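You operate a simulated robot arm through the tools that you are given. There is no shell and no other tool.

The job below is to be done with a simulated robot arm. You get a single attempt, and the scene is never put back.

## Task
Gauge the bore of the red cover: GO to the GOOD tray, NO GO to REWORK.
Fine: slide back at LOAD.

The check looks at the end state, three seconds after you hand in, the way a careful person would. Anything else that was tipped, shoved, dropped, spilled or broken makes it a failure. Lids that push on must go on centred and level and be pressed home; caps that screw on are set level and turned clockwise until they are tight.

## Robot
A 7-joint arm with a two-finger parallel gripper, fixed in place. Base frame: the origin is at the foot of the arm, x ahead of it, y to its left, z up; the work surface is at about z = 800. Readings come in mm, degrees, newtons and seconds.
Its first joint turns from -149.0 to 149.0 degrees. Payload 3.43 kg.
Tool frame: the origin (TCP) lies between the finger pads and is the grasp point; the fingertips stand 30 mm ahead of it; z points along the fingers, y is the line along which they close. Largest opening 94 mm; finger width 28, thickness 10; the body of the gripper, 50 by 96 mm, starts 55 mm behind the TCP.
Orientation is told as [roll, pitch, yaw] about the base's x, y, z axes, in that order, counted from this pose: with the fingers straight down and closing along the base's y, the tool's x points along the base's -x, its y along +y and its z along -z.

## Interface
- The arm moves only by the tool send_rows. Its argument "series" is a list of rows, each a list of 6 numbers: the shift along the tool's x, y, z in units of 40 mm (1.0 is 40 mm), then the turn, a rotation vector about the tool's x, y, z in units of 4 degrees (1.0 is 4 degrees). In form: [[x, y, z, ax, ay, az], ...]. A call has 1 to 20 rows; each row shifts and turns the commanded pose from where the row before left it, along the tool's axes as they then stand. "grip" is the finger opening in mm, from 0 to 94, set as the call begins (left out, the last holds). A call with a number of a shift or a turn outside -1 to 1 is refused whole. Each row takes 0.2 s and may step no farther than 50 mm and 8.6 degrees from the row before; otherwise, or with a gripper value out of range, the whole call is refused. A pose out of reach is approached as far as the arm can. The call stops where the force on the tool passes 90 N (or 10 N more than at its start, if that is more) or the arm is blocked; 0.2 s more then pass. The fingers move at their own pace (about 45 mm/s each) and stop on an object; they squeeze with about 30 N. The grip force told is the motor's: it shows also when the fingers shut on nothing. Time passes only in rows, and 0.2 s behind the last, so rows that do not move let the fingers close. The reply holds the time, the measured pose of the TCP, the force on the tool along the base axes, the opening and the grip force, in the units named above and with some noise, with the torque about the TCP (base axes, N m) and any sound that the robot's microphone picked up, and new pictures: "show" is both (left out), scene, wrist or none.
- Cameras (640 x 400 px; columns grow to the right, rows downward): "scene" is fixed at [220.9, 650.6, 1547.3]; the picture's right is [-0.18, -0.98, 0.00], its down [-0.71, 0.13, -0.70] and it looks along [0.68, -0.13, -0.72] (base axes); focal length 264 px, centre (320, 200). "wrist" rides on the gripper at [76, 14, -102] in the tool frame; the picture's right is [-0.18, 0.98, 0.00], its down [-0.75, -0.14, -0.64] and it looks along [-0.63, -0.12, 0.77] (tool axes); focal length 243 px, centre (320, 200). There is no depth. A picture from a camera that has moved, and an enlarged one, comes with that camera's place and axes in the base frame and with its lens.
- zoom(camera, box): a new picture of the part [left, top, right, bottom] of that camera's present view, enlarged. It takes no simulated time.
- finish_job(): hands the job in; it is judged then, once.

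Places have to be worked out from the pictures, the camera data and where the tool is seen. Open the gripper and draw the arm clear of the work before you hand the job in, unless the task says otherwise.

The tools are called after "Request:" by a JSON object that holds its "name" and its "arguments". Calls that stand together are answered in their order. send_rows: Moves the arm, as the interface text tells. Its arguments: {"type":"object","properties":{"series":{"type":"array","items":{"type":"array","items":{"type":"number"}}},"grip":{"type":"number"},"show":{"type":"string","enum":["both","scene","wrist","none"]}},"required":["series"]} The other tools are called the same way: zoom (camera, box) takes an enlarged picture of a part of a camera's view; finish_job () hands the job in.

At the start:

```text
t: 0.0
tool_pos: [961.3, 227.8, 1209.5]
orientation: [-0.1, 0.0, 0.0]
contact_force: [0.2, -0.4, 0.6]
wrist_torque: [-0.02, -0.01, 0.0]
width: 93.9
grasp_force: 0.1
```

scene: 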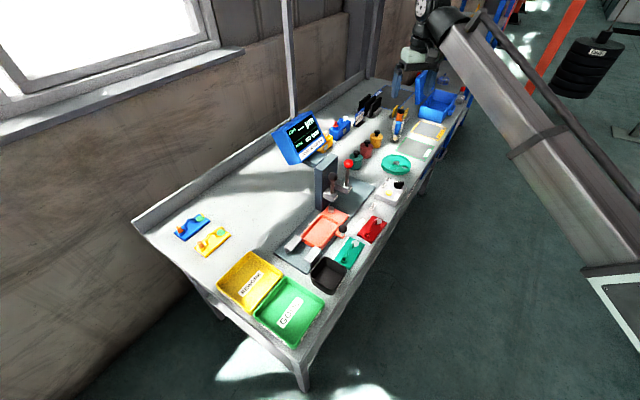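
wrist: 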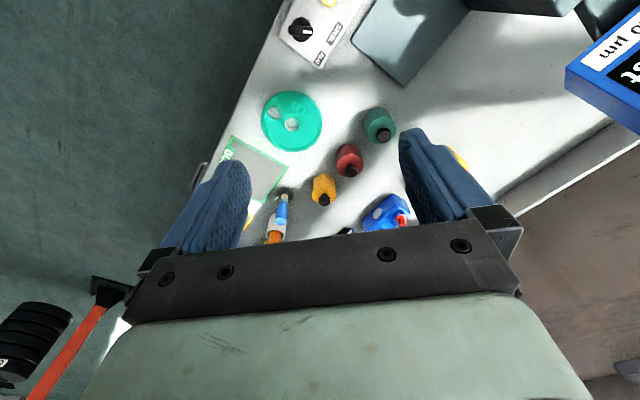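

The pictures show a gauging bench with a screen, a slide, several covers and trays. I'll zoom in on the parts of the scene before moving.

Request:
{"name": "zoom", "arguments": {"camera": "scene", "box": [260, 100, 420, 200]}}

Request:
{"name": "zoom", "arguments": {"camera": "scene", "box": [260, 180, 420, 280]}}

Request:
{"name": "zoom", "arguments": {"camera": "scene", "box": [160, 200, 360, 350]}}

Request:
{"name": "zoom", "arguments": {"camera": "scene", "box": [340, 60, 500, 200]}}

Request:
{"name": "zoom", "arguments": {"camera": "wrist", "box": [220, 0, 640, 260]}}

```text
4.00 times, centred on (340, 150) of scene
camera zoom: at [220.9, 650.6, 1547.3], right [-0.18, -0.98, 0.0], down [-0.71, 0.13, -0.7], along [0.68, -0.13, -0.72], focal length 1056 px, centre (240, 400)
```

zoom: 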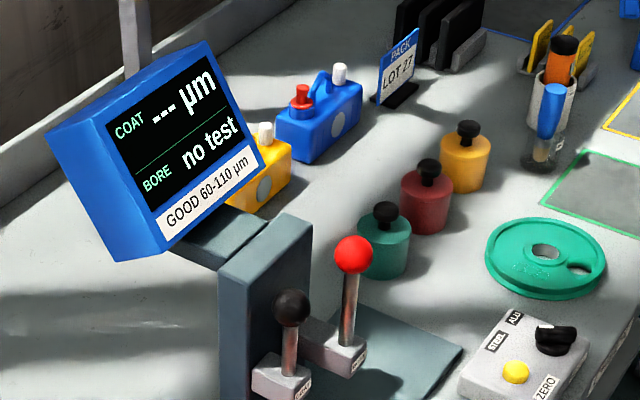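

```text
4.00 times, centred on (340, 230) of scene
camera zoom: at [220.9, 650.6, 1547.3], right [-0.18, -0.98, 0.0], down [-0.71, 0.13, -0.7], along [0.68, -0.13, -0.72], focal length 1056 px, centre (240, 80)
```

zoom: 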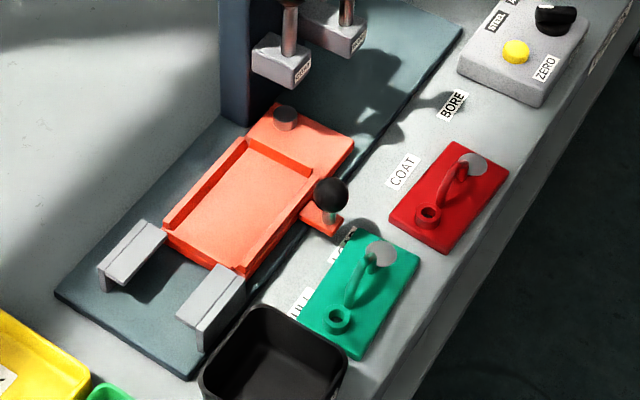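

```text
2.67 times, centred on (260, 275) of scene
camera zoom: at [220.9, 650.6, 1547.3], right [-0.18, -0.98, 0.0], down [-0.71, 0.13, -0.7], along [0.68, -0.13, -0.72], focal length 704 px, centre (480, 0)
```

zoom: 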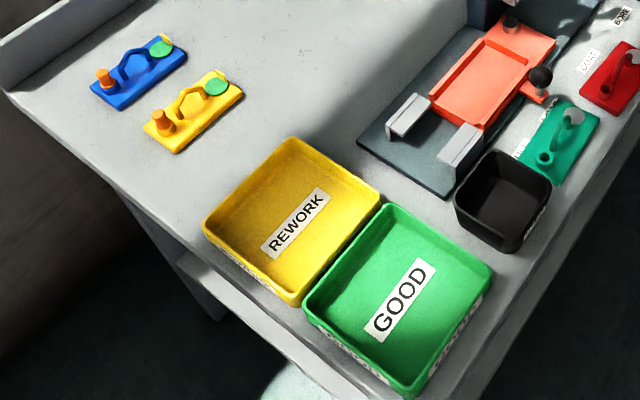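

```text
2.86 times, centred on (420, 130) of scene
camera zoom: at [220.9, 650.6, 1547.3], right [-0.18, -0.98, 0.0], down [-0.71, 0.13, -0.7], along [0.68, -0.13, -0.72], focal length 754 px, centre (34, 400)
```

zoom: 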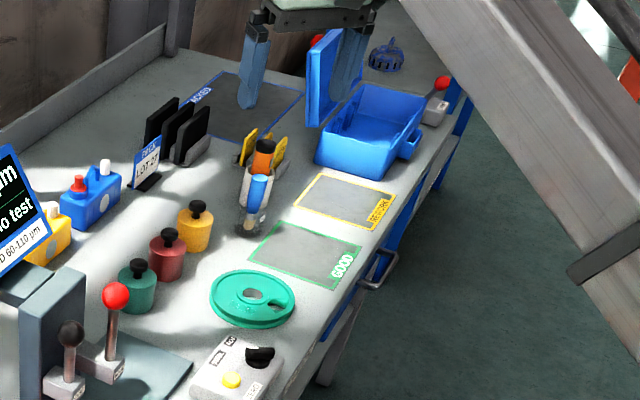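

```text
1.52 times, centred on (430, 130) of wrist
camera zoom: at [886.7, 242.9, 1312.1], right [0.18, 0.98, 0.0], down [0.75, -0.14, 0.64], along [0.63, -0.12, -0.77], focal length 370 px, centre (152, 307)
```

zoom: 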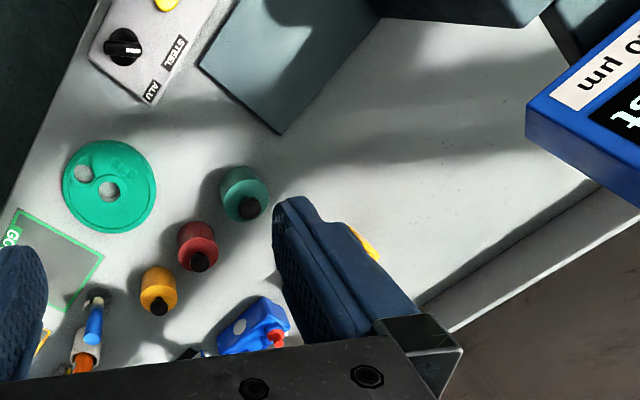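

Zooming further into the gauge, labels and the covers so I can understand the fixture.

Request:
{"name": "zoom", "arguments": {"camera": "scene", "box": [310, 190, 390, 240]}}

Request:
{"name": "zoom", "arguments": {"camera": "scene", "box": [310, 150, 390, 200]}}

Request:
{"name": "zoom", "arguments": {"camera": "scene", "box": [320, 220, 400, 270]}}

Request:
{"name": "zoom", "arguments": {"camera": "scene", "box": [270, 220, 350, 300]}}

Request:
{"name": "zoom", "arguments": {"camera": "scene", "box": [270, 105, 340, 165]}}

```text
8.00 times, centred on (350, 215) of scene
camera zoom: at [220.9, 650.6, 1547.3], right [-0.18, -0.98, 0.0], down [-0.71, 0.13, -0.7], along [0.68, -0.13, -0.72], focal length 2112 px, centre (80, 80)
```

zoom: 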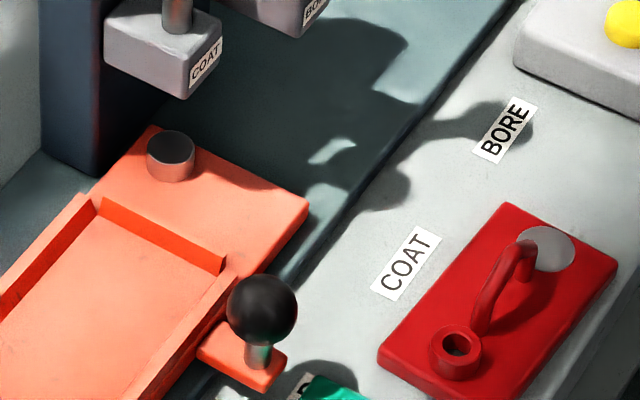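

```text
8.00 times, centred on (350, 175) of scene
camera zoom: at [220.9, 650.6, 1547.3], right [-0.18, -0.98, 0.0], down [-0.71, 0.13, -0.7], along [0.68, -0.13, -0.72], focal length 2112 px, centre (80, 400)
```

zoom: 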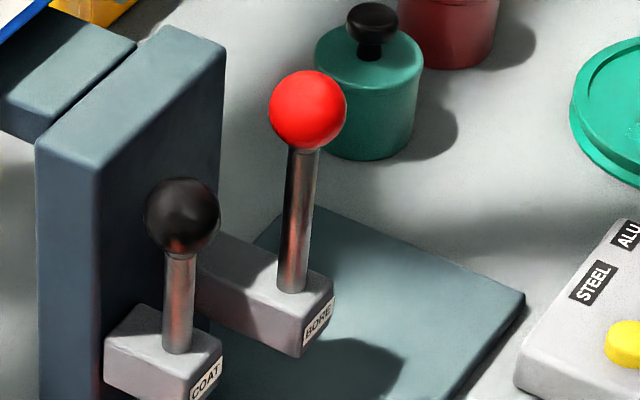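

```text
8.00 times, centred on (360, 245) of scene
camera zoom: at [220.9, 650.6, 1547.3], right [-0.18, -0.98, 0.0], down [-0.71, 0.13, -0.7], along [0.68, -0.13, -0.72], focal length 2112 px, centre (0, -160)
```

zoom: 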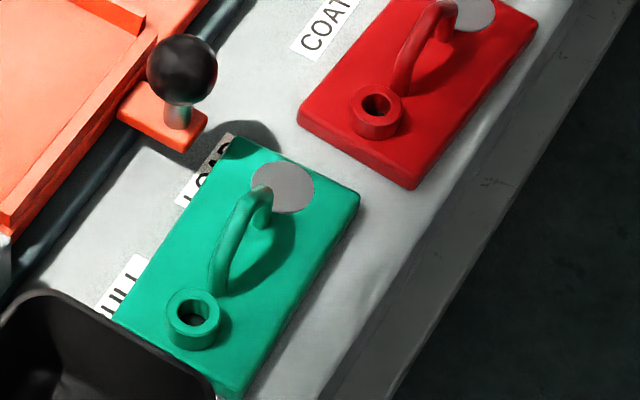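

```text
5.00 times, centred on (310, 260) of scene
camera zoom: at [220.9, 650.6, 1547.3], right [-0.18, -0.98, 0.0], down [-0.71, 0.13, -0.7], along [0.68, -0.13, -0.72], focal length 1320 px, centre (370, -100)
```

zoom: 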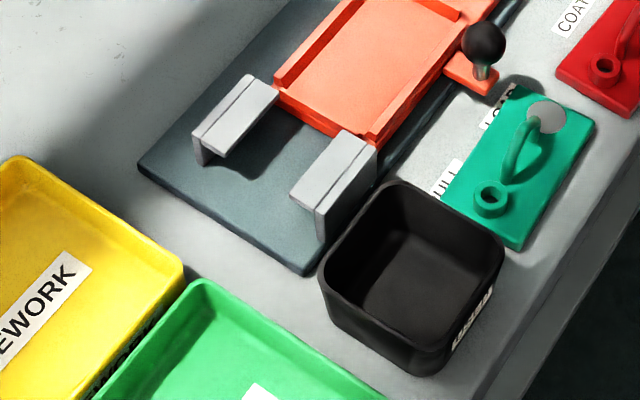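

```text
6.67 times, centred on (305, 135) of scene
camera zoom: at [220.9, 650.6, 1547.3], right [-0.18, -0.98, 0.0], down [-0.71, 0.13, -0.7], along [0.68, -0.13, -0.72], focal length 1760 px, centre (420, 633)
```

zoom: 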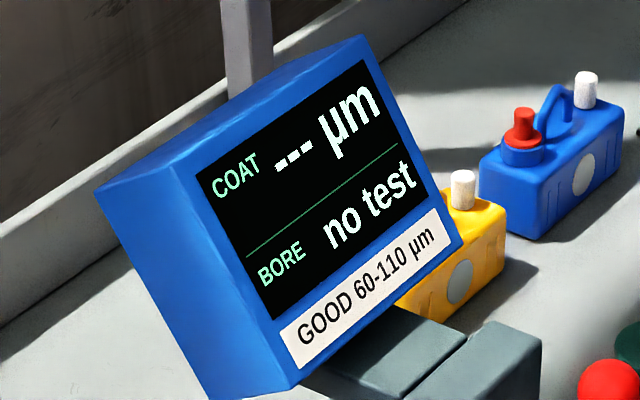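

The slide lies at about 45° to the base axes, with LOAD near (723,463), COAT near (788,392) and BORE near (857,321). The red cover is near (750,360), its bore boss toward the PULL end and its silver spot toward the BORE end. I'll move high over the left end of the bench for a wrist view along the slide.

Request:
{"name": "send_rows", "arguments": {"series": [[0.648, 0.775, 0.1, 0, 0, 0], [0.648, 0.775, 0.1, 0, 0, 0], [0.648, 0.775, 0.1, 0, 0, 0], [0.648, 0.775, 0.1, 0, 0, 0], [0.648, 0.775, 0.1, 0, 0, 0], [0.648, 0.775, 0.1, 0, 0, 0], [0.648, 0.775, 0.1, 0, 0, 0], [0.648, 0.775, 0.1, 0, 0, 0], [0.648, 0.775, 0.1, 0, 0, 0], [0.648, 0.775, 0.1, 0, 0, 0], [0.648, 0.775, 0.1, 0, 0, 0], [0.648, 0.775, 0.1, 0, 0, 0]], "show": "both"}}

```text
t: 2.6
tool_pos: [651.7, 599.9, 1161.7]
orientation: [0.0, 0.1, -0.1]
contact_force: [-0.2, 0.8, -0.3]
wrist_torque: [0.02, -0.01, -0.01]
width: 93.8
grasp_force: 0.0
camera wrist: at [576.9, 615.4, 1264.6], right [0.19, 0.98, 0.0], down [0.75, -0.14, 0.64], along [0.63, -0.12, -0.77], focal length 243 px, centre (320, 200)
```

scene: 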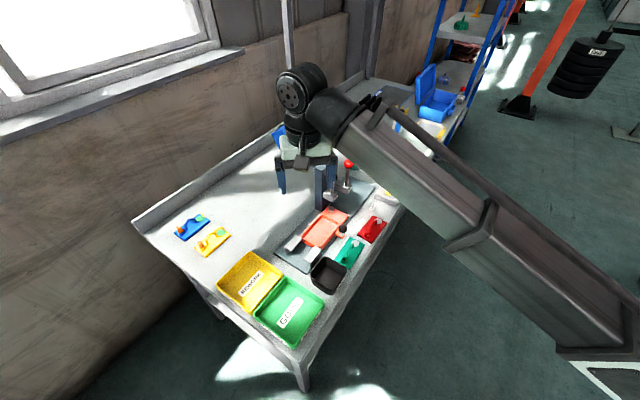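
wrist: 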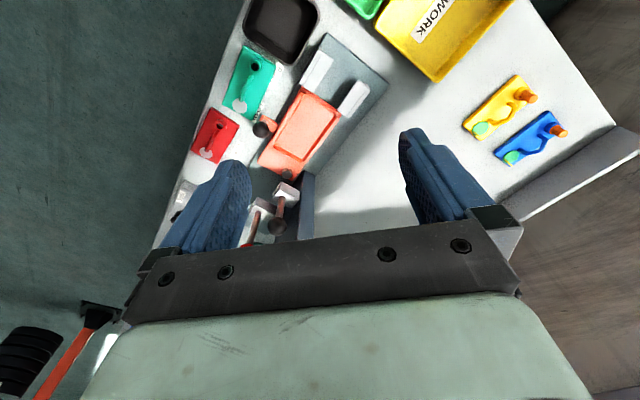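

The view is good from here. I'll now rotate the tool by 45° so the fingers close across the slide and cover direction.

Request:
{"name": "send_rows", "arguments": {"series": [[0, 0, 0, 0, 0, 0.9375], [0, 0, 0, 0, 0, 0.9375], [0, 0, 0, 0, 0, 0.9375], [0, 0, 0, 0, 0, 0.9375], [0, 0, 0, 0, 0, 0.9375], [0, 0, 0, 0, 0, 0.9375], [0, 0, 0, 0, 0, 0.9375], [0, 0, 0, 0, 0, 0.9375], [0, 0, 0, 0, 0, 0.9375], [0, 0, 0, 0, 0, 0.9375], [0, 0, 0, 0, 0, 0.9375], [0, 0, 0, 0, 0, 0.9375]], "show": "both"}}

```text
t: 5.2
tool_pos: [649.9, 599.5, 1161.0]
orientation: [0.1, 0.0, -45.1]
contact_force: [-0.3, -0.2, -0.8]
wrist_torque: [0.0, 0.03, -0.03]
width: 94.0
grasp_force: 0.0
camera wrist: at [608.1, 664.6, 1263.9], right [0.83, 0.56, 0.0], down [0.43, -0.63, 0.64], along [0.36, -0.53, -0.77], focal length 243 px, centre (320, 200)
```

scene: 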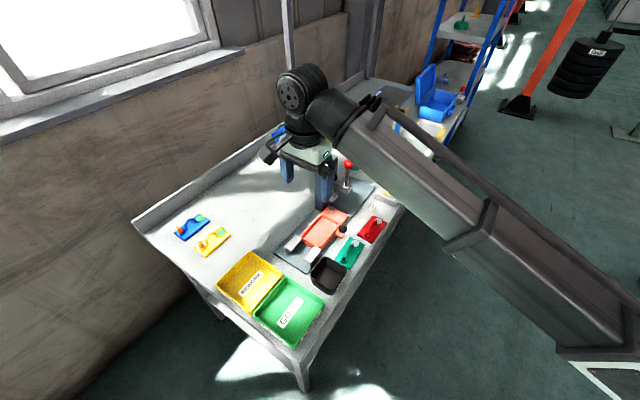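
wrist: 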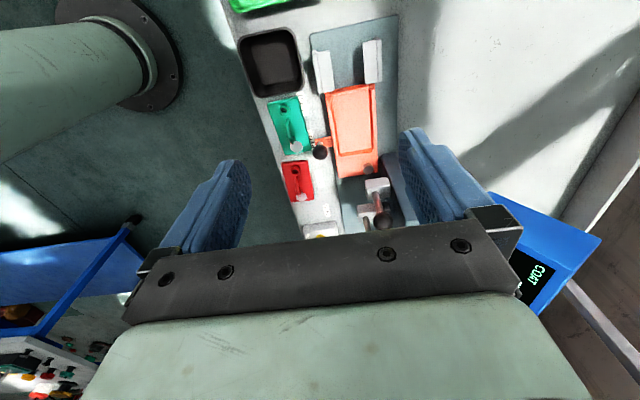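

Zooming the wrist view on the slide, levers and covers.

Request:
{"name": "zoom", "arguments": {"camera": "wrist", "box": [240, 80, 420, 240]}}

Request:
{"name": "zoom", "arguments": {"camera": "wrist", "box": [320, 160, 420, 240]}}

Request:
{"name": "zoom", "arguments": {"camera": "wrist", "box": [260, 90, 340, 210]}}

```text
2.50 times, centred on (330, 160) of wrist
camera zoom: at [608.1, 664.6, 1263.9], right [0.83, 0.56, 0.0], down [0.43, -0.63, 0.64], along [0.36, -0.53, -0.77], focal length 606 px, centre (295, 300)
```

zoom: 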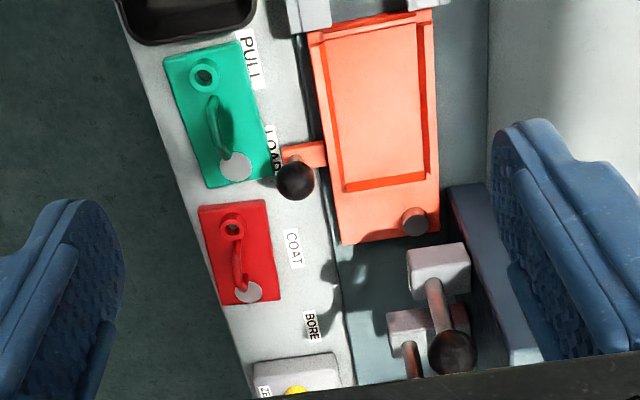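

```text
5.00 times, centred on (370, 200) of wrist
camera zoom: at [608.1, 664.6, 1263.9], right [0.83, 0.56, 0.0], down [0.43, -0.63, 0.64], along [0.36, -0.53, -0.77], focal length 1213 px, centre (70, 200)
```

zoom: 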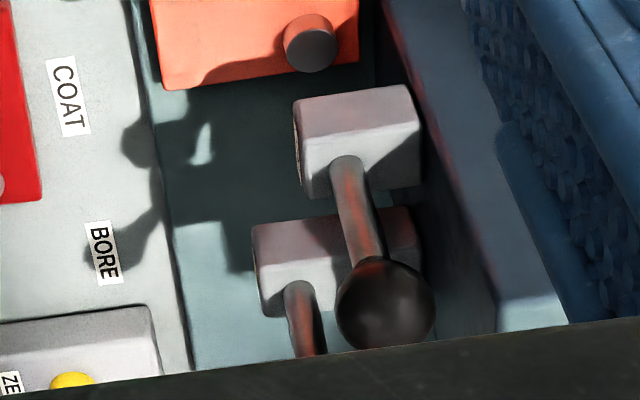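

```text
3.33 times, centred on (300, 150) of wrist
camera zoom: at [608.1, 664.6, 1263.9], right [0.83, 0.56, 0.0], down [0.43, -0.63, 0.64], along [0.36, -0.53, -0.77], focal length 809 px, centre (387, 367)
```

zoom: 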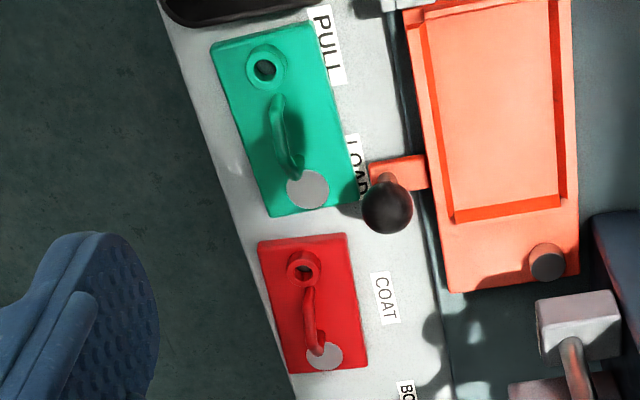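

All the geometry agrees. The BORE plunger, about (879,433), is on the nest centreline, and seated flush against the nest end wall the boss must point to the PULL end (open end), as the cover lies now. The red cover is centred about (753,365) and lies at about -49°. I'll move above it for a closer look.

Request:
{"name": "send_rows", "arguments": {"series": [[-0.747, -0.29, 0.6, 0, 0, 0.13], [-0.747, -0.29, 0.6, 0, 0, 0.13], [-0.747, -0.29, 0.6, 0, 0, 0.13], [-0.747, -0.29, 0.6, 0, 0, 0.13], [-0.747, -0.29, 0.6, 0, 0, 0.13], [-0.747, -0.29, 0.6, 0, 0, 0.13], [-0.747, -0.29, 0.6, 0, 0, 0.13], [-0.747, -0.29, 0.6, 0, 0, 0.13]], "show": "both"}}

```text
t: 7.0
tool_pos: [747.6, 363.1, 969.9]
orientation: [0.0, 0.0, -49.1]
contact_force: [-0.2, 0.2, 0.0]
wrist_torque: [0.01, 0.03, 0.0]
width: 93.8
grasp_force: 0.1
camera wrist: at [708.8, 430.6, 1072.3], right [0.86, 0.5, 0.0], down [0.39, -0.66, 0.64], along [0.32, -0.55, -0.77], focal length 243 px, centre (320, 200)
```

scene: 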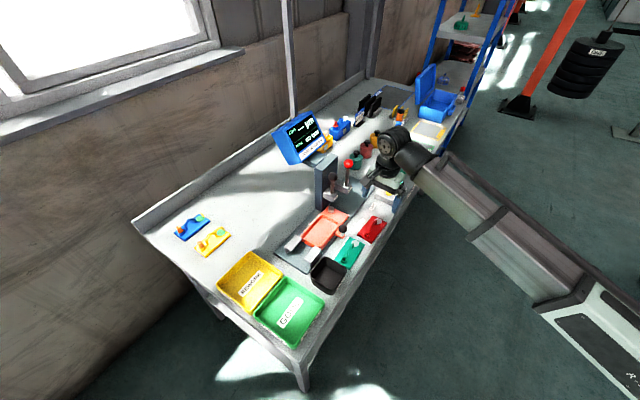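
wrist: 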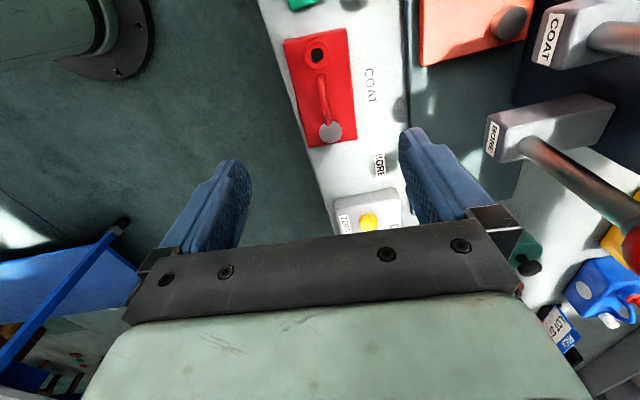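

Request:
{"name": "zoom", "arguments": {"camera": "wrist", "box": [260, 0, 400, 160]}}

Request:
{"name": "zoom", "arguments": {"camera": "wrist", "box": [400, 0, 640, 280]}}

```text
2.50 times, centred on (330, 80) of wrist
camera zoom: at [708.8, 430.6, 1072.3], right [0.86, 0.5, 0.0], down [0.39, -0.66, 0.64], along [0.32, -0.55, -0.77], focal length 606 px, centre (295, 500)
```

zoom: 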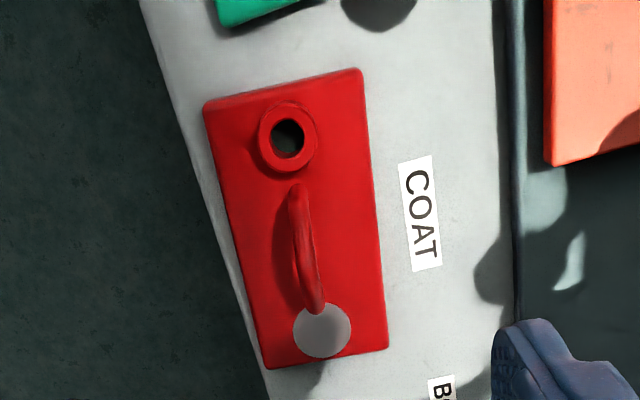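

```text
1.43 times, centred on (520, 140) of wrist
camera zoom: at [708.8, 430.6, 1072.3], right [0.86, 0.5, 0.0], down [0.39, -0.66, 0.64], along [0.32, -0.55, -0.77], focal length 347 px, centre (34, 286)
```

zoom: 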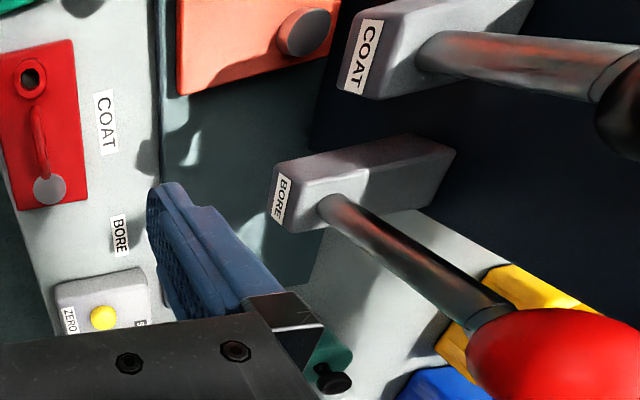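

The red cover's plate is centred about (753.4,364) at -49°, which matches the current yaw. I'll zoom the scene view closely to get the handle height.

Request:
{"name": "zoom", "arguments": {"camera": "scene", "box": [352, 210, 392, 250]}}

Request:
{"name": "zoom", "arguments": {"camera": "scene", "box": [300, 205, 348, 245]}}

```text
10.00 times, centred on (372, 230) of scene
camera zoom: at [220.9, 650.6, 1547.3], right [-0.18, -0.98, 0.0], down [-0.71, 0.13, -0.7], along [0.68, -0.13, -0.72], focal length 2640 px, centre (-200, -100)
```

zoom: 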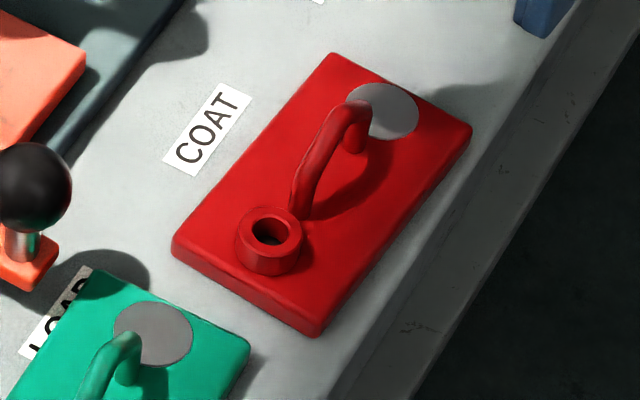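

```text
10.00 times, centred on (324, 225) of scene
camera zoom: at [220.9, 650.6, 1547.3], right [-0.18, -0.98, 0.0], down [-0.71, 0.13, -0.7], along [0.68, -0.13, -0.72], focal length 2640 px, centre (280, -50)
```

zoom: 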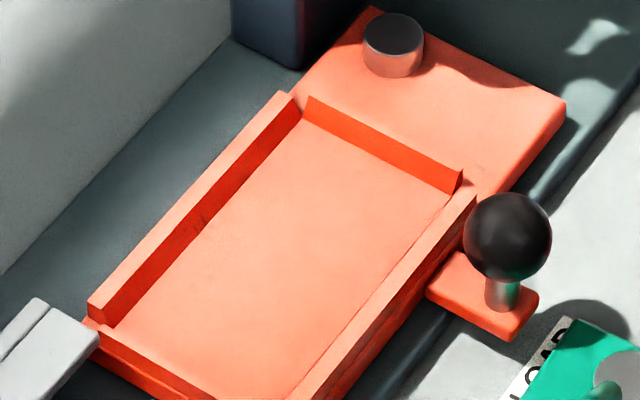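

The plate top is at about z=808 and the handle top at about z=835, spanning ±25 mm around the cover centre. I'll narrow the opening to 50 mm and descend part way over the handle.

Request:
{"name": "send_rows", "arguments": {"series": [[-0.039, 0.062, 0.5, 0, 0, 0], [-0.039, 0.062, 0.75, 0, 0, 0], [0, 0, 0.8, 0, 0, 0], [0, 0, 0.2, 0, 0, 0]], "grip": 50, "show": "both"}}

Request:
{"name": "zoom", "arguments": {"camera": "wrist", "box": [200, 0, 440, 200]}}

Request:
{"name": "zoom", "arguments": {"camera": "scene", "box": [340, 190, 420, 250]}}

```text
t: 8.0
tool_pos: [751.7, 364.1, 879.5]
orientation: [0.0, 0.0, -49.3]
contact_force: [-0.6, -0.3, -0.3]
wrist_torque: [-0.01, 0.0, -0.01]
width: 49.6
grasp_force: 0.0
camera wrist: at [714.6, 431.4, 981.8], right [0.86, 0.5, 0.0], down [0.39, -0.66, 0.64], along [0.32, -0.55, -0.77], focal length 243 px, centre (320, 200)
```

scene: 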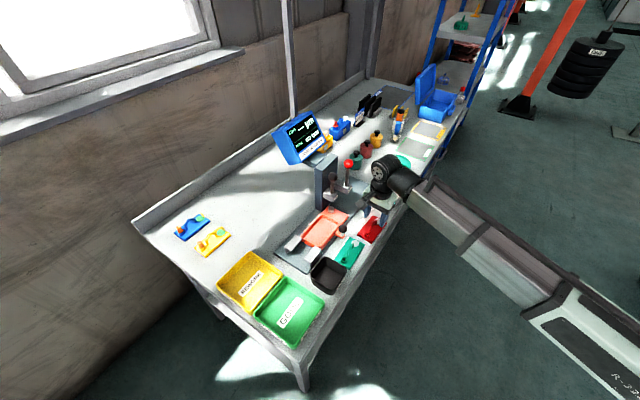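
wrist: 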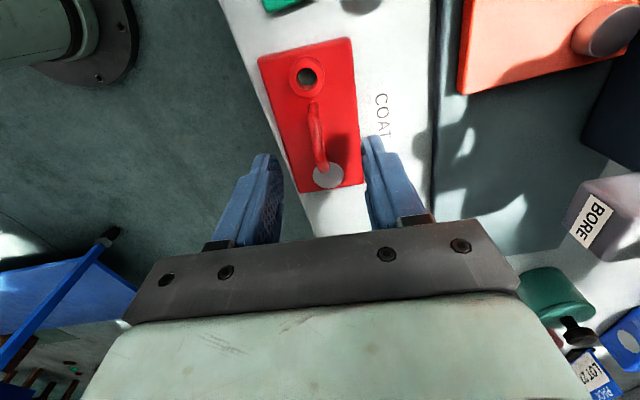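

```text
2.00 times, centred on (320, 100) of wrist
camera zoom: at [714.6, 431.4, 981.8], right [0.86, 0.5, 0.0], down [0.39, -0.66, 0.64], along [0.32, -0.55, -0.77], focal length 485 px, centre (320, 400)
```

zoom: 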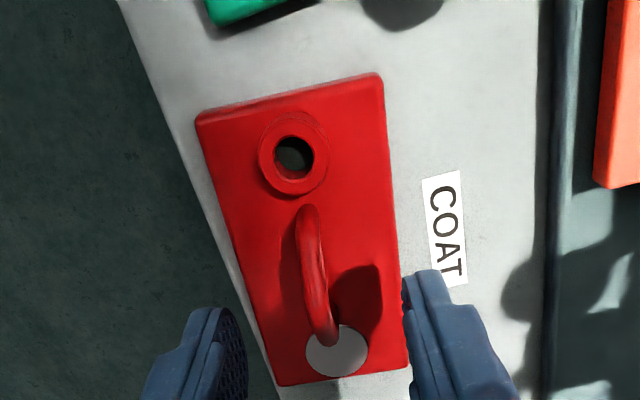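

```text
6.67 times, centred on (380, 220) of scene
camera zoom: at [220.9, 650.6, 1547.3], right [-0.18, -0.98, 0.0], down [-0.71, 0.13, -0.7], along [0.68, -0.13, -0.72], focal length 1760 px, centre (-80, 67)
```

zoom: 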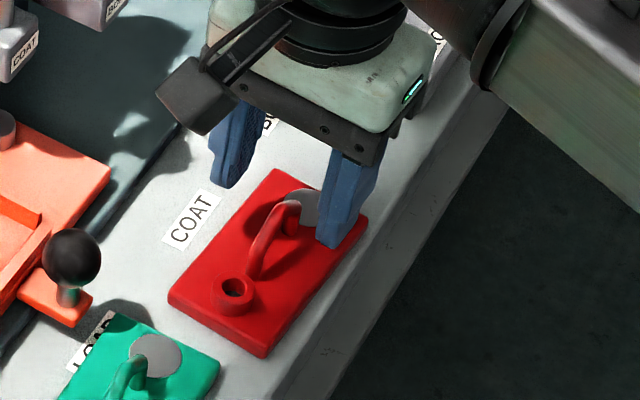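

The handle is centred between the open fingers and the handle top is at about z=832. I'll descend so the fingertips sit just above the plate, TCP at about 841.

Request:
{"name": "send_rows", "arguments": {"series": [[-0.03, 0.03, 0.4, 0, 0, 0], [0, 0, 0.4, 0, 0, 0], [0, 0, 0.16, 0, 0, 0], [0, 0, 0, 0, 0, 0]], "grip": 50, "show": "both"}}

Request:
{"name": "zoom", "arguments": {"camera": "wrist", "box": [220, 40, 420, 240]}}

Request:
{"name": "zoom", "arguments": {"camera": "scene", "box": [340, 190, 420, 250]}}

```text
t: 9.0
tool_pos: [755.0, 362.4, 841.9]
orientation: [0.0, 0.1, -49.3]
contact_force: [0.7, 0.4, 3.6]
wrist_torque: [-0.02, 0.07, 0.01]
width: 49.9
grasp_force: 0.1
camera wrist: at [716.6, 430.3, 944.1], right [0.86, 0.5, 0.0], down [0.39, -0.66, 0.64], along [0.32, -0.55, -0.77], focal length 243 px, centre (320, 200)
```

scene: 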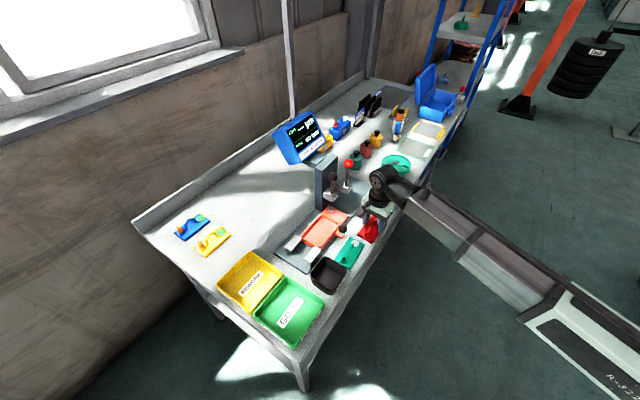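
wrist: 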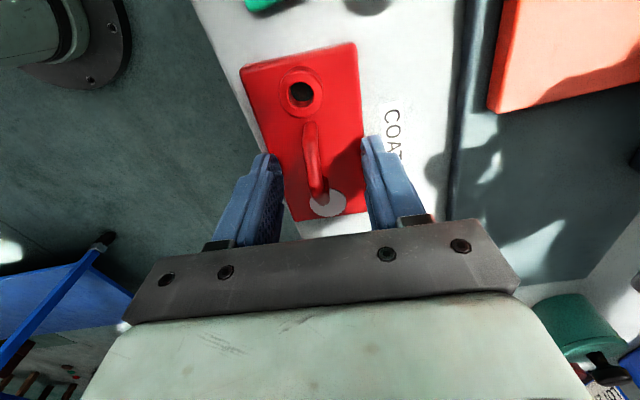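

```text
2.00 times, centred on (320, 140) of wrist
camera zoom: at [716.6, 430.3, 944.1], right [0.86, 0.5, 0.0], down [0.39, -0.66, 0.64], along [0.32, -0.55, -0.77], focal length 485 px, centre (320, 320)
```

zoom: 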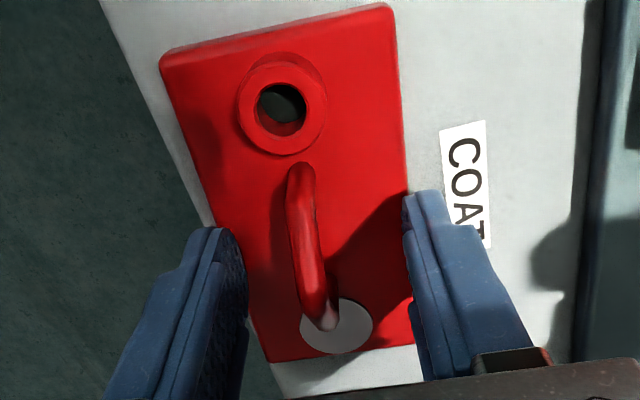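

```text
6.67 times, centred on (380, 220) of scene
camera zoom: at [220.9, 650.6, 1547.3], right [-0.18, -0.98, 0.0], down [-0.71, 0.13, -0.7], along [0.68, -0.13, -0.72], focal length 1760 px, centre (-80, 67)
```

zoom: 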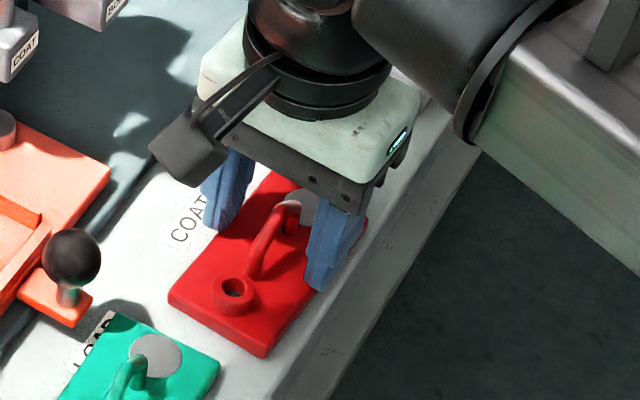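

There is a slight upward force of 3.6 N, so a tip may just be brushing the plate. I'll raise 2 mm and then close on the handle.

Request:
{"name": "send_rows", "arguments": {"series": [[0, 0, -0.05, 0, 0, 0]], "grip": 50, "show": "none"}}

Request:
{"name": "send_rows", "arguments": {"series": [[0, 0, 0, 0, 0, 0], [0, 0, 0, 0, 0, 0], [0, 0, 0, 0, 0, 0], [0, 0, 0, 0, 0, 0], [0, 0, 0, 0, 0, 0]], "grip": 0, "show": "both"}}

Request:
{"name": "zoom", "arguments": {"camera": "wrist", "box": [220, 40, 420, 240]}}

```text
t: 9.4
tool_pos: [754.1, 363.3, 843.7]
orientation: [0.0, 0.0, -49.2]
contact_force: [0.0, -1.1, 0.1]
wrist_torque: [-0.02, 0.0, 0.02]
width: 50.0
grasp_force: 0.0
```

```text
t: 10.6
tool_pos: [753.5, 363.1, 842.8]
orientation: [0.0, -0.1, -49.1]
contact_force: [-1.1, 0.3, 1.1]
wrist_torque: [-0.04, 0.03, 0.01]
width: 11.1
grasp_force: 30.4
camera wrist: at [716.4, 430.4, 946.0], right [0.86, 0.5, 0.0], down [0.39, -0.66, 0.64], along [0.32, -0.55, -0.77], focal length 243 px, centre (320, 200)
```

scene: 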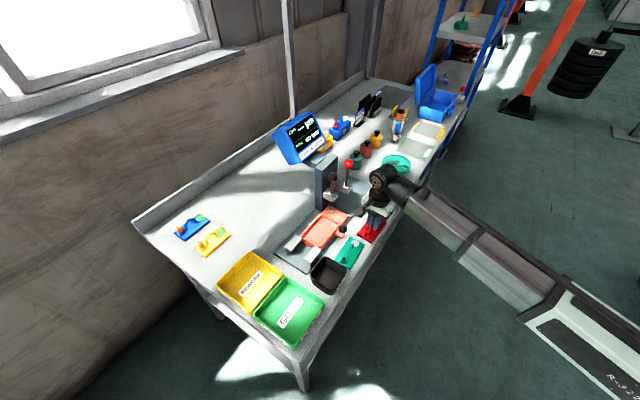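
wrist: 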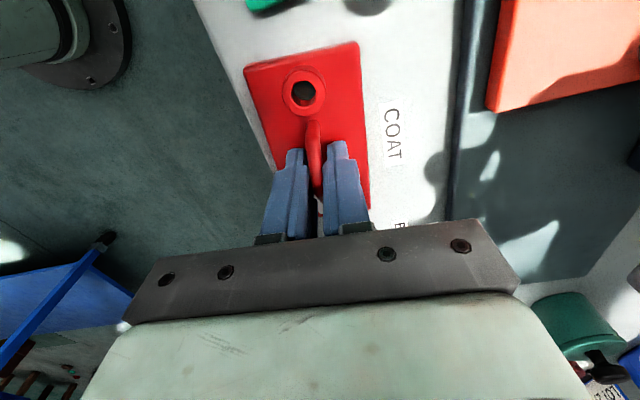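

```text
2.00 times, centred on (320, 140) of wrist
camera zoom: at [716.4, 430.4, 946.0], right [0.86, 0.5, 0.0], down [0.39, -0.66, 0.64], along [0.32, -0.55, -0.77], focal length 485 px, centre (320, 320)
```

zoom: 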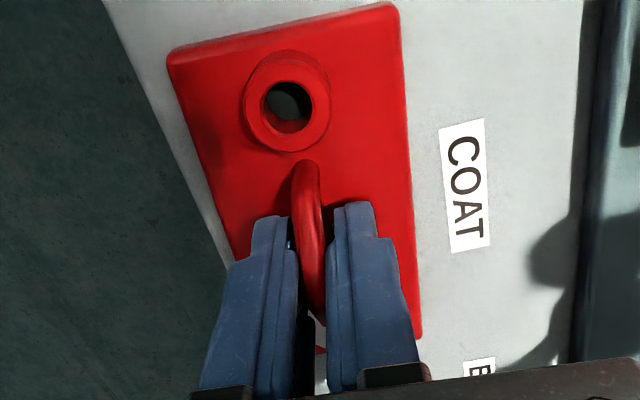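

The grip is on the handle at 11 mm with 30 N. I'll lift straight up 95 mm and check that the cover hangs level.

Request:
{"name": "send_rows", "arguments": {"series": [[0, 0, -0.2, 0, 0, 0], [0, 0, -0.5, 0, 0, 0], [0, 0, -0.8, 0, 0, 0], [0, 0, -0.875, 0, 0, 0]], "grip": 0, "show": "both"}}

Request:
{"name": "zoom", "arguments": {"camera": "wrist", "box": [220, 40, 420, 240]}}

Request:
{"name": "zoom", "arguments": {"camera": "scene", "box": [340, 170, 420, 230]}}

```text
t: 11.6
tool_pos: [753.4, 361.3, 937.5]
orientation: [0.0, 0.0, -49.2]
contact_force: [-0.5, -0.1, -1.9]
wrist_torque: [-0.04, -0.03, -0.03]
width: 11.1
grasp_force: 29.7
camera wrist: at [716.8, 430.2, 1039.8], right [0.86, 0.5, 0.0], down [0.39, -0.66, 0.64], along [0.32, -0.55, -0.77], focal length 243 px, centre (320, 200)
```

scene: 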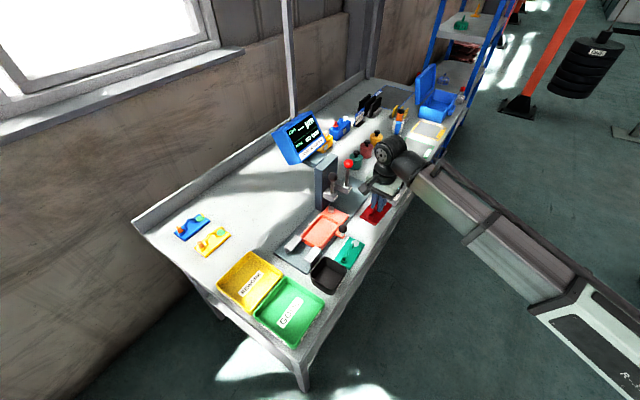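
wrist: 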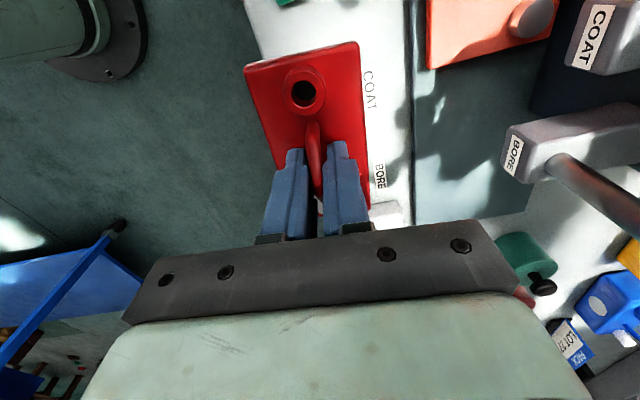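

```text
2.00 times, centred on (320, 140) of wrist
camera zoom: at [716.8, 430.2, 1039.8], right [0.86, 0.5, 0.0], down [0.39, -0.66, 0.64], along [0.32, -0.55, -0.77], focal length 485 px, centre (320, 320)
```

zoom: 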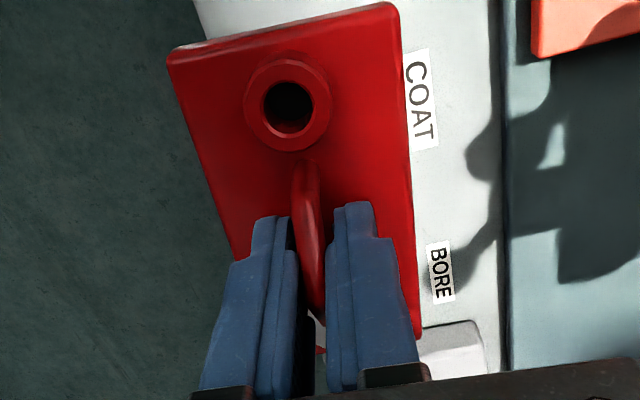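

```text
6.67 times, centred on (380, 200) of scene
camera zoom: at [220.9, 650.6, 1547.3], right [-0.18, -0.98, 0.0], down [-0.71, 0.13, -0.7], along [0.68, -0.13, -0.72], focal length 1760 px, centre (-80, 200)
```

zoom: 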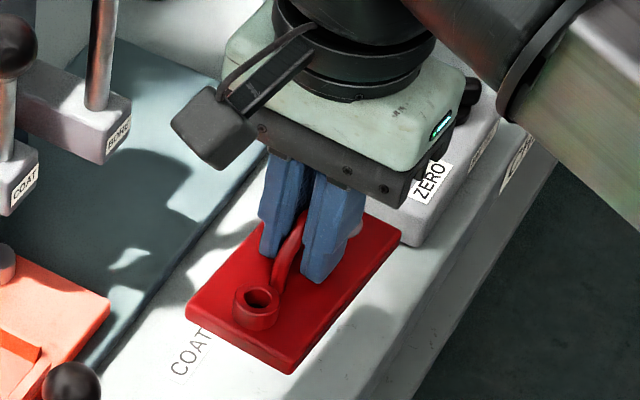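

The cover hangs level and is firmly held. I'll swing it over toward the PULL end, turning to -45°, so the wrist camera can see the nest ahead.

Request:
{"name": "send_rows", "arguments": {"series": [[0.7225, 0.3616, -0.06, 0, 0, -0.13], [0.7225, 0.3616, -0.06, 0, 0, -0.13], [0.7225, 0.3616, -0.06, 0, 0, -0.13], [0.7225, 0.3616, -0.06, 0, 0, -0.13], [0.7225, 0.3616, -0.06, 0, 0, -0.13], [0.7225, 0.3616, -0.06, 0, 0, -0.13], [0.7225, 0.3616, -0.06, 0, 0, -0.13], [0.7225, 0.3616, -0.06, 0, 0, -0.13], [0, 0, 0, 0, 0, 0]], "grip": 0, "show": "both"}}

Request:
{"name": "zoom", "arguments": {"camera": "wrist", "box": [200, 0, 500, 220]}}

```text
t: 13.6
tool_pos: [681.7, 612.1, 957.2]
orientation: [0.0, 0.1, -45.0]
contact_force: [0.4, -0.3, -2.3]
wrist_torque: [-0.02, -0.03, 0.04]
width: 10.9
grasp_force: 30.3
camera wrist: at [640.2, 677.0, 1059.2], right [0.83, 0.56, 0.0], down [0.43, -0.63, 0.64], along [0.36, -0.53, -0.77], focal length 243 px, centre (320, 200)
```

scene: 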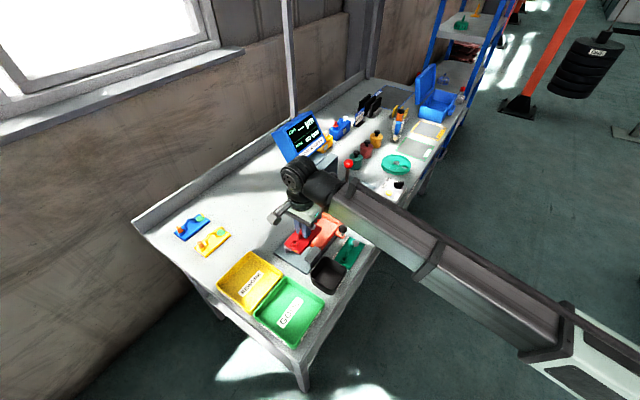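
wrist: 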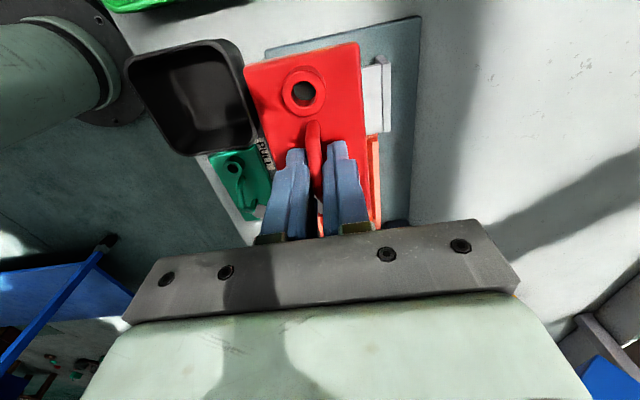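

```text
1.82 times, centred on (350, 110) of wrist
camera zoom: at [640.2, 677.0, 1059.2], right [0.83, 0.56, 0.0], down [0.43, -0.63, 0.64], along [0.36, -0.53, -0.77], focal length 441 px, centre (266, 364)
```

zoom: 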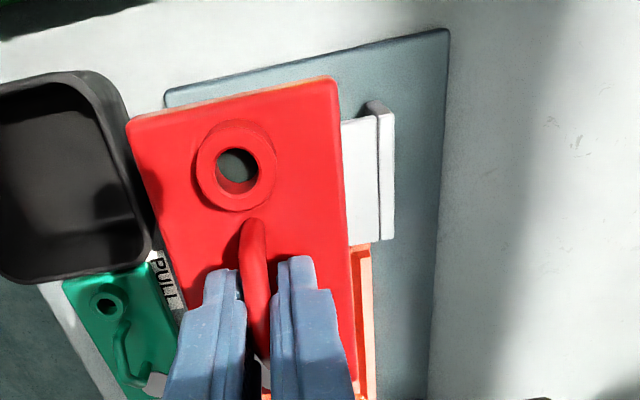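

The cover hides the nest from here. I'll shift sideways toward the front edge so the nest shows beside the held cover.

Request:
{"name": "send_rows", "arguments": {"series": [[-0.42, -0.95, 0, 0, 0, 0], [-0.42, -0.95, 0, 0, 0, 0], [-0.42, -0.95, 0, 0, 0, 0], [0, 0, 0, 0, 0, 0]], "grip": 0, "show": "wrist"}}

Request:
{"name": "zoom", "arguments": {"camera": "wrist", "box": [340, 0, 520, 220]}}

Request:
{"name": "zoom", "arguments": {"camera": "wrist", "box": [360, 40, 480, 120]}}

Request:
{"name": "zoom", "arguments": {"camera": "wrist", "box": [340, 110, 460, 190]}}

```text
t: 14.6
tool_pos: [638.7, 494.4, 958.6]
orientation: [-0.1, 0.1, -45.0]
contact_force: [0.7, 0.8, -2.7]
wrist_torque: [-0.03, -0.01, -0.01]
width: 8.0
grasp_force: 29.6
camera wrist: at [595.5, 559.7, 1060.9], right [0.83, 0.56, 0.0], down [0.43, -0.63, 0.64], along [0.36, -0.53, -0.77], focal length 243 px, centre (320, 200)
```

wrist: 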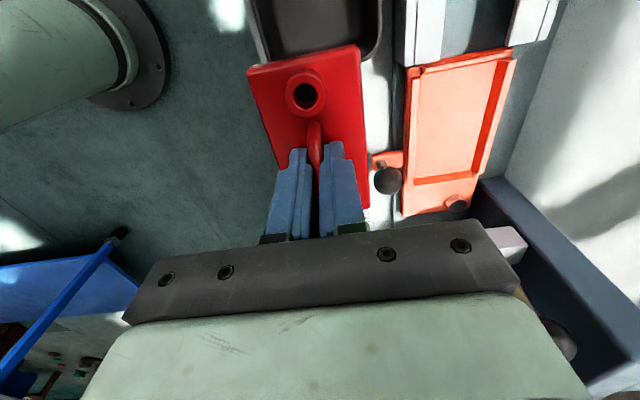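

```text
1.82 times, centred on (430, 110) of wrist
camera zoom: at [595.5, 559.7, 1060.9], right [0.83, 0.56, 0.0], down [0.43, -0.63, 0.64], along [0.36, -0.53, -0.77], focal length 441 px, centre (120, 364)
```

zoom: 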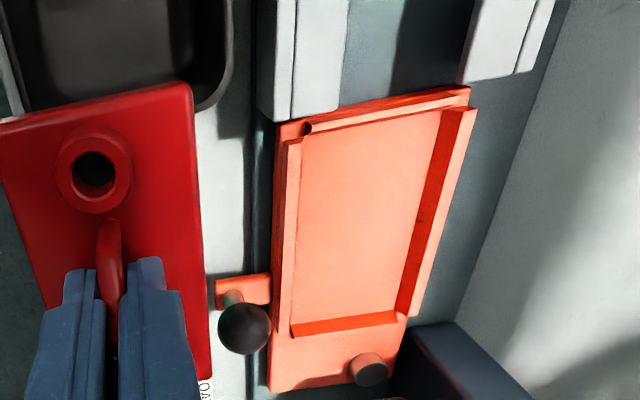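

```text
5.00 times, centred on (420, 80) of wrist
camera zoom: at [595.5, 559.7, 1060.9], right [0.83, 0.56, 0.0], down [0.43, -0.63, 0.64], along [0.36, -0.53, -0.77], focal length 1213 px, centre (-180, 800)
```

zoom: 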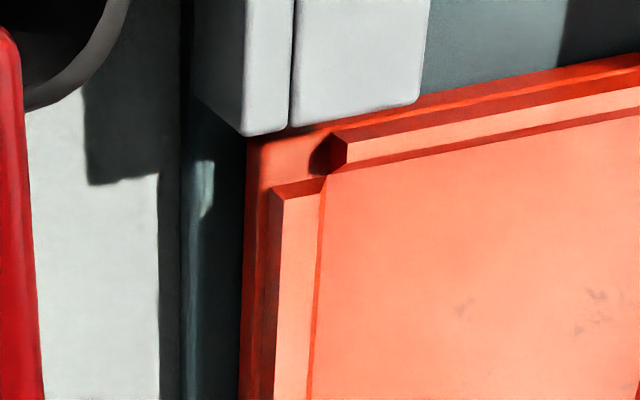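

```text
5.00 times, centred on (400, 150) of wrist
camera zoom: at [595.5, 559.7, 1060.9], right [0.83, 0.56, 0.0], down [0.43, -0.63, 0.64], along [0.36, -0.53, -0.77], focal length 1213 px, centre (-80, 450)
```

zoom: 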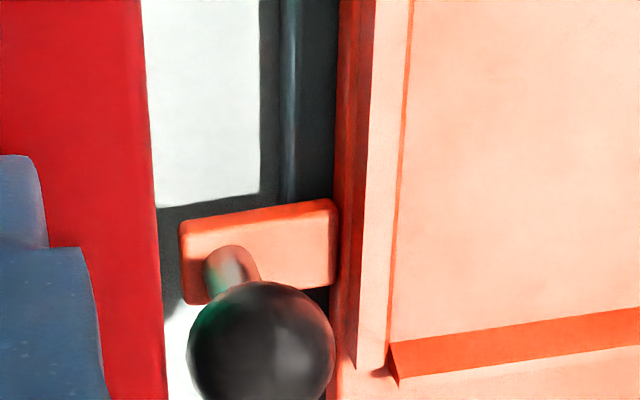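

The opening reading dropped from 11 to 8 mm, so the handle may have shifted in the fingers. I'll zoom in on the held cover.

Request:
{"name": "zoom", "arguments": {"camera": "wrist", "box": [220, 40, 420, 240]}}

Request:
{"name": "zoom", "arguments": {"camera": "scene", "box": [280, 190, 380, 270]}}

Request:
{"name": "send_rows", "arguments": {"series": [[0, 0, 0, 0, 0, 0]], "grip": 0, "show": "none"}}

```text
2.00 times, centred on (320, 140) of wrist
camera zoom: at [595.5, 559.7, 1060.9], right [0.83, 0.56, 0.0], down [0.43, -0.63, 0.64], along [0.36, -0.53, -0.77], focal length 485 px, centre (320, 320)
```

zoom: 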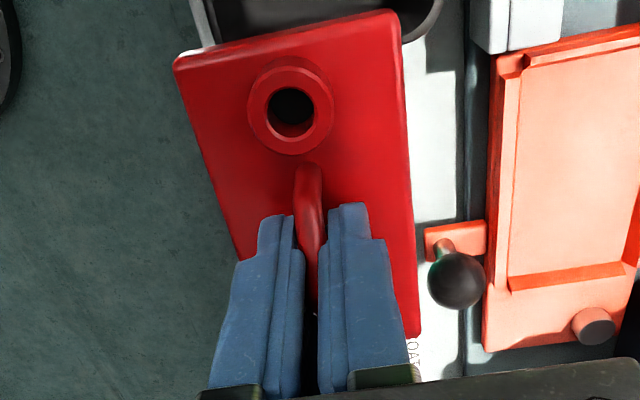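

```text
5.00 times, centred on (330, 230) of scene
camera zoom: at [220.9, 650.6, 1547.3], right [-0.18, -0.98, 0.0], down [-0.71, 0.13, -0.7], along [0.68, -0.13, -0.72], focal length 1320 px, centre (270, 50)
```

zoom: 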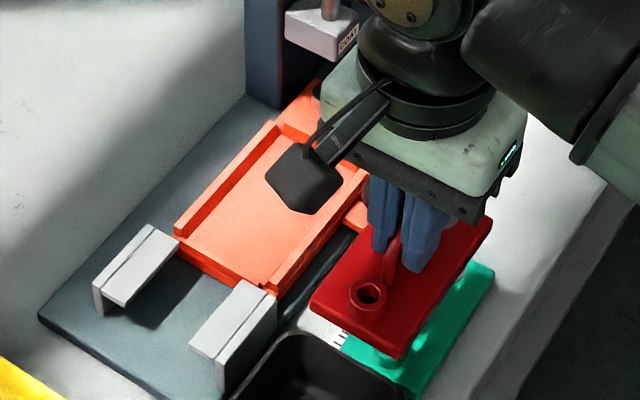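

```text
t: 15.0
tool_pos: [637.1, 494.9, 959.2]
orientation: [0.1, -0.1, -45.0]
contact_force: [-0.3, 0.1, -2.6]
wrist_torque: [-0.02, 0.03, -0.01]
width: 7.9
grasp_force: 30.6
```

Let me look closer at how the fingers now sit on the handle.

Request:
{"name": "zoom", "arguments": {"camera": "scene", "box": [335, 220, 385, 265]}}

Request:
{"name": "zoom", "arguments": {"camera": "wrist", "box": [270, 110, 370, 200]}}

```text
8.89 times, centred on (360, 242) of scene
camera zoom: at [220.9, 650.6, 1547.3], right [-0.18, -0.98, 0.0], down [-0.71, 0.13, -0.7], along [0.68, -0.13, -0.72], focal length 2346 px, centre (-36, -178)
```

zoom: 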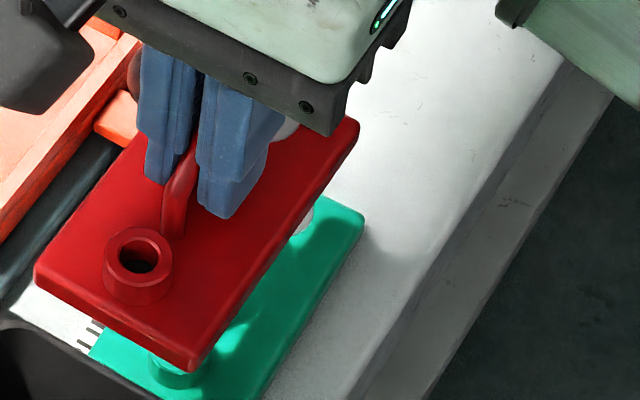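

```text
4.44 times, centred on (320, 155) of wrist
camera zoom: at [595.6, 559.9, 1060.9], right [0.83, 0.56, 0.0], down [0.43, -0.63, 0.64], along [0.36, -0.53, -0.77], focal length 1078 px, centre (320, 400)
```

zoom: 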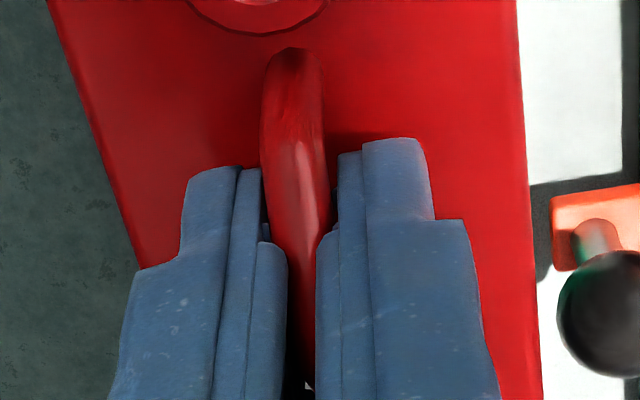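

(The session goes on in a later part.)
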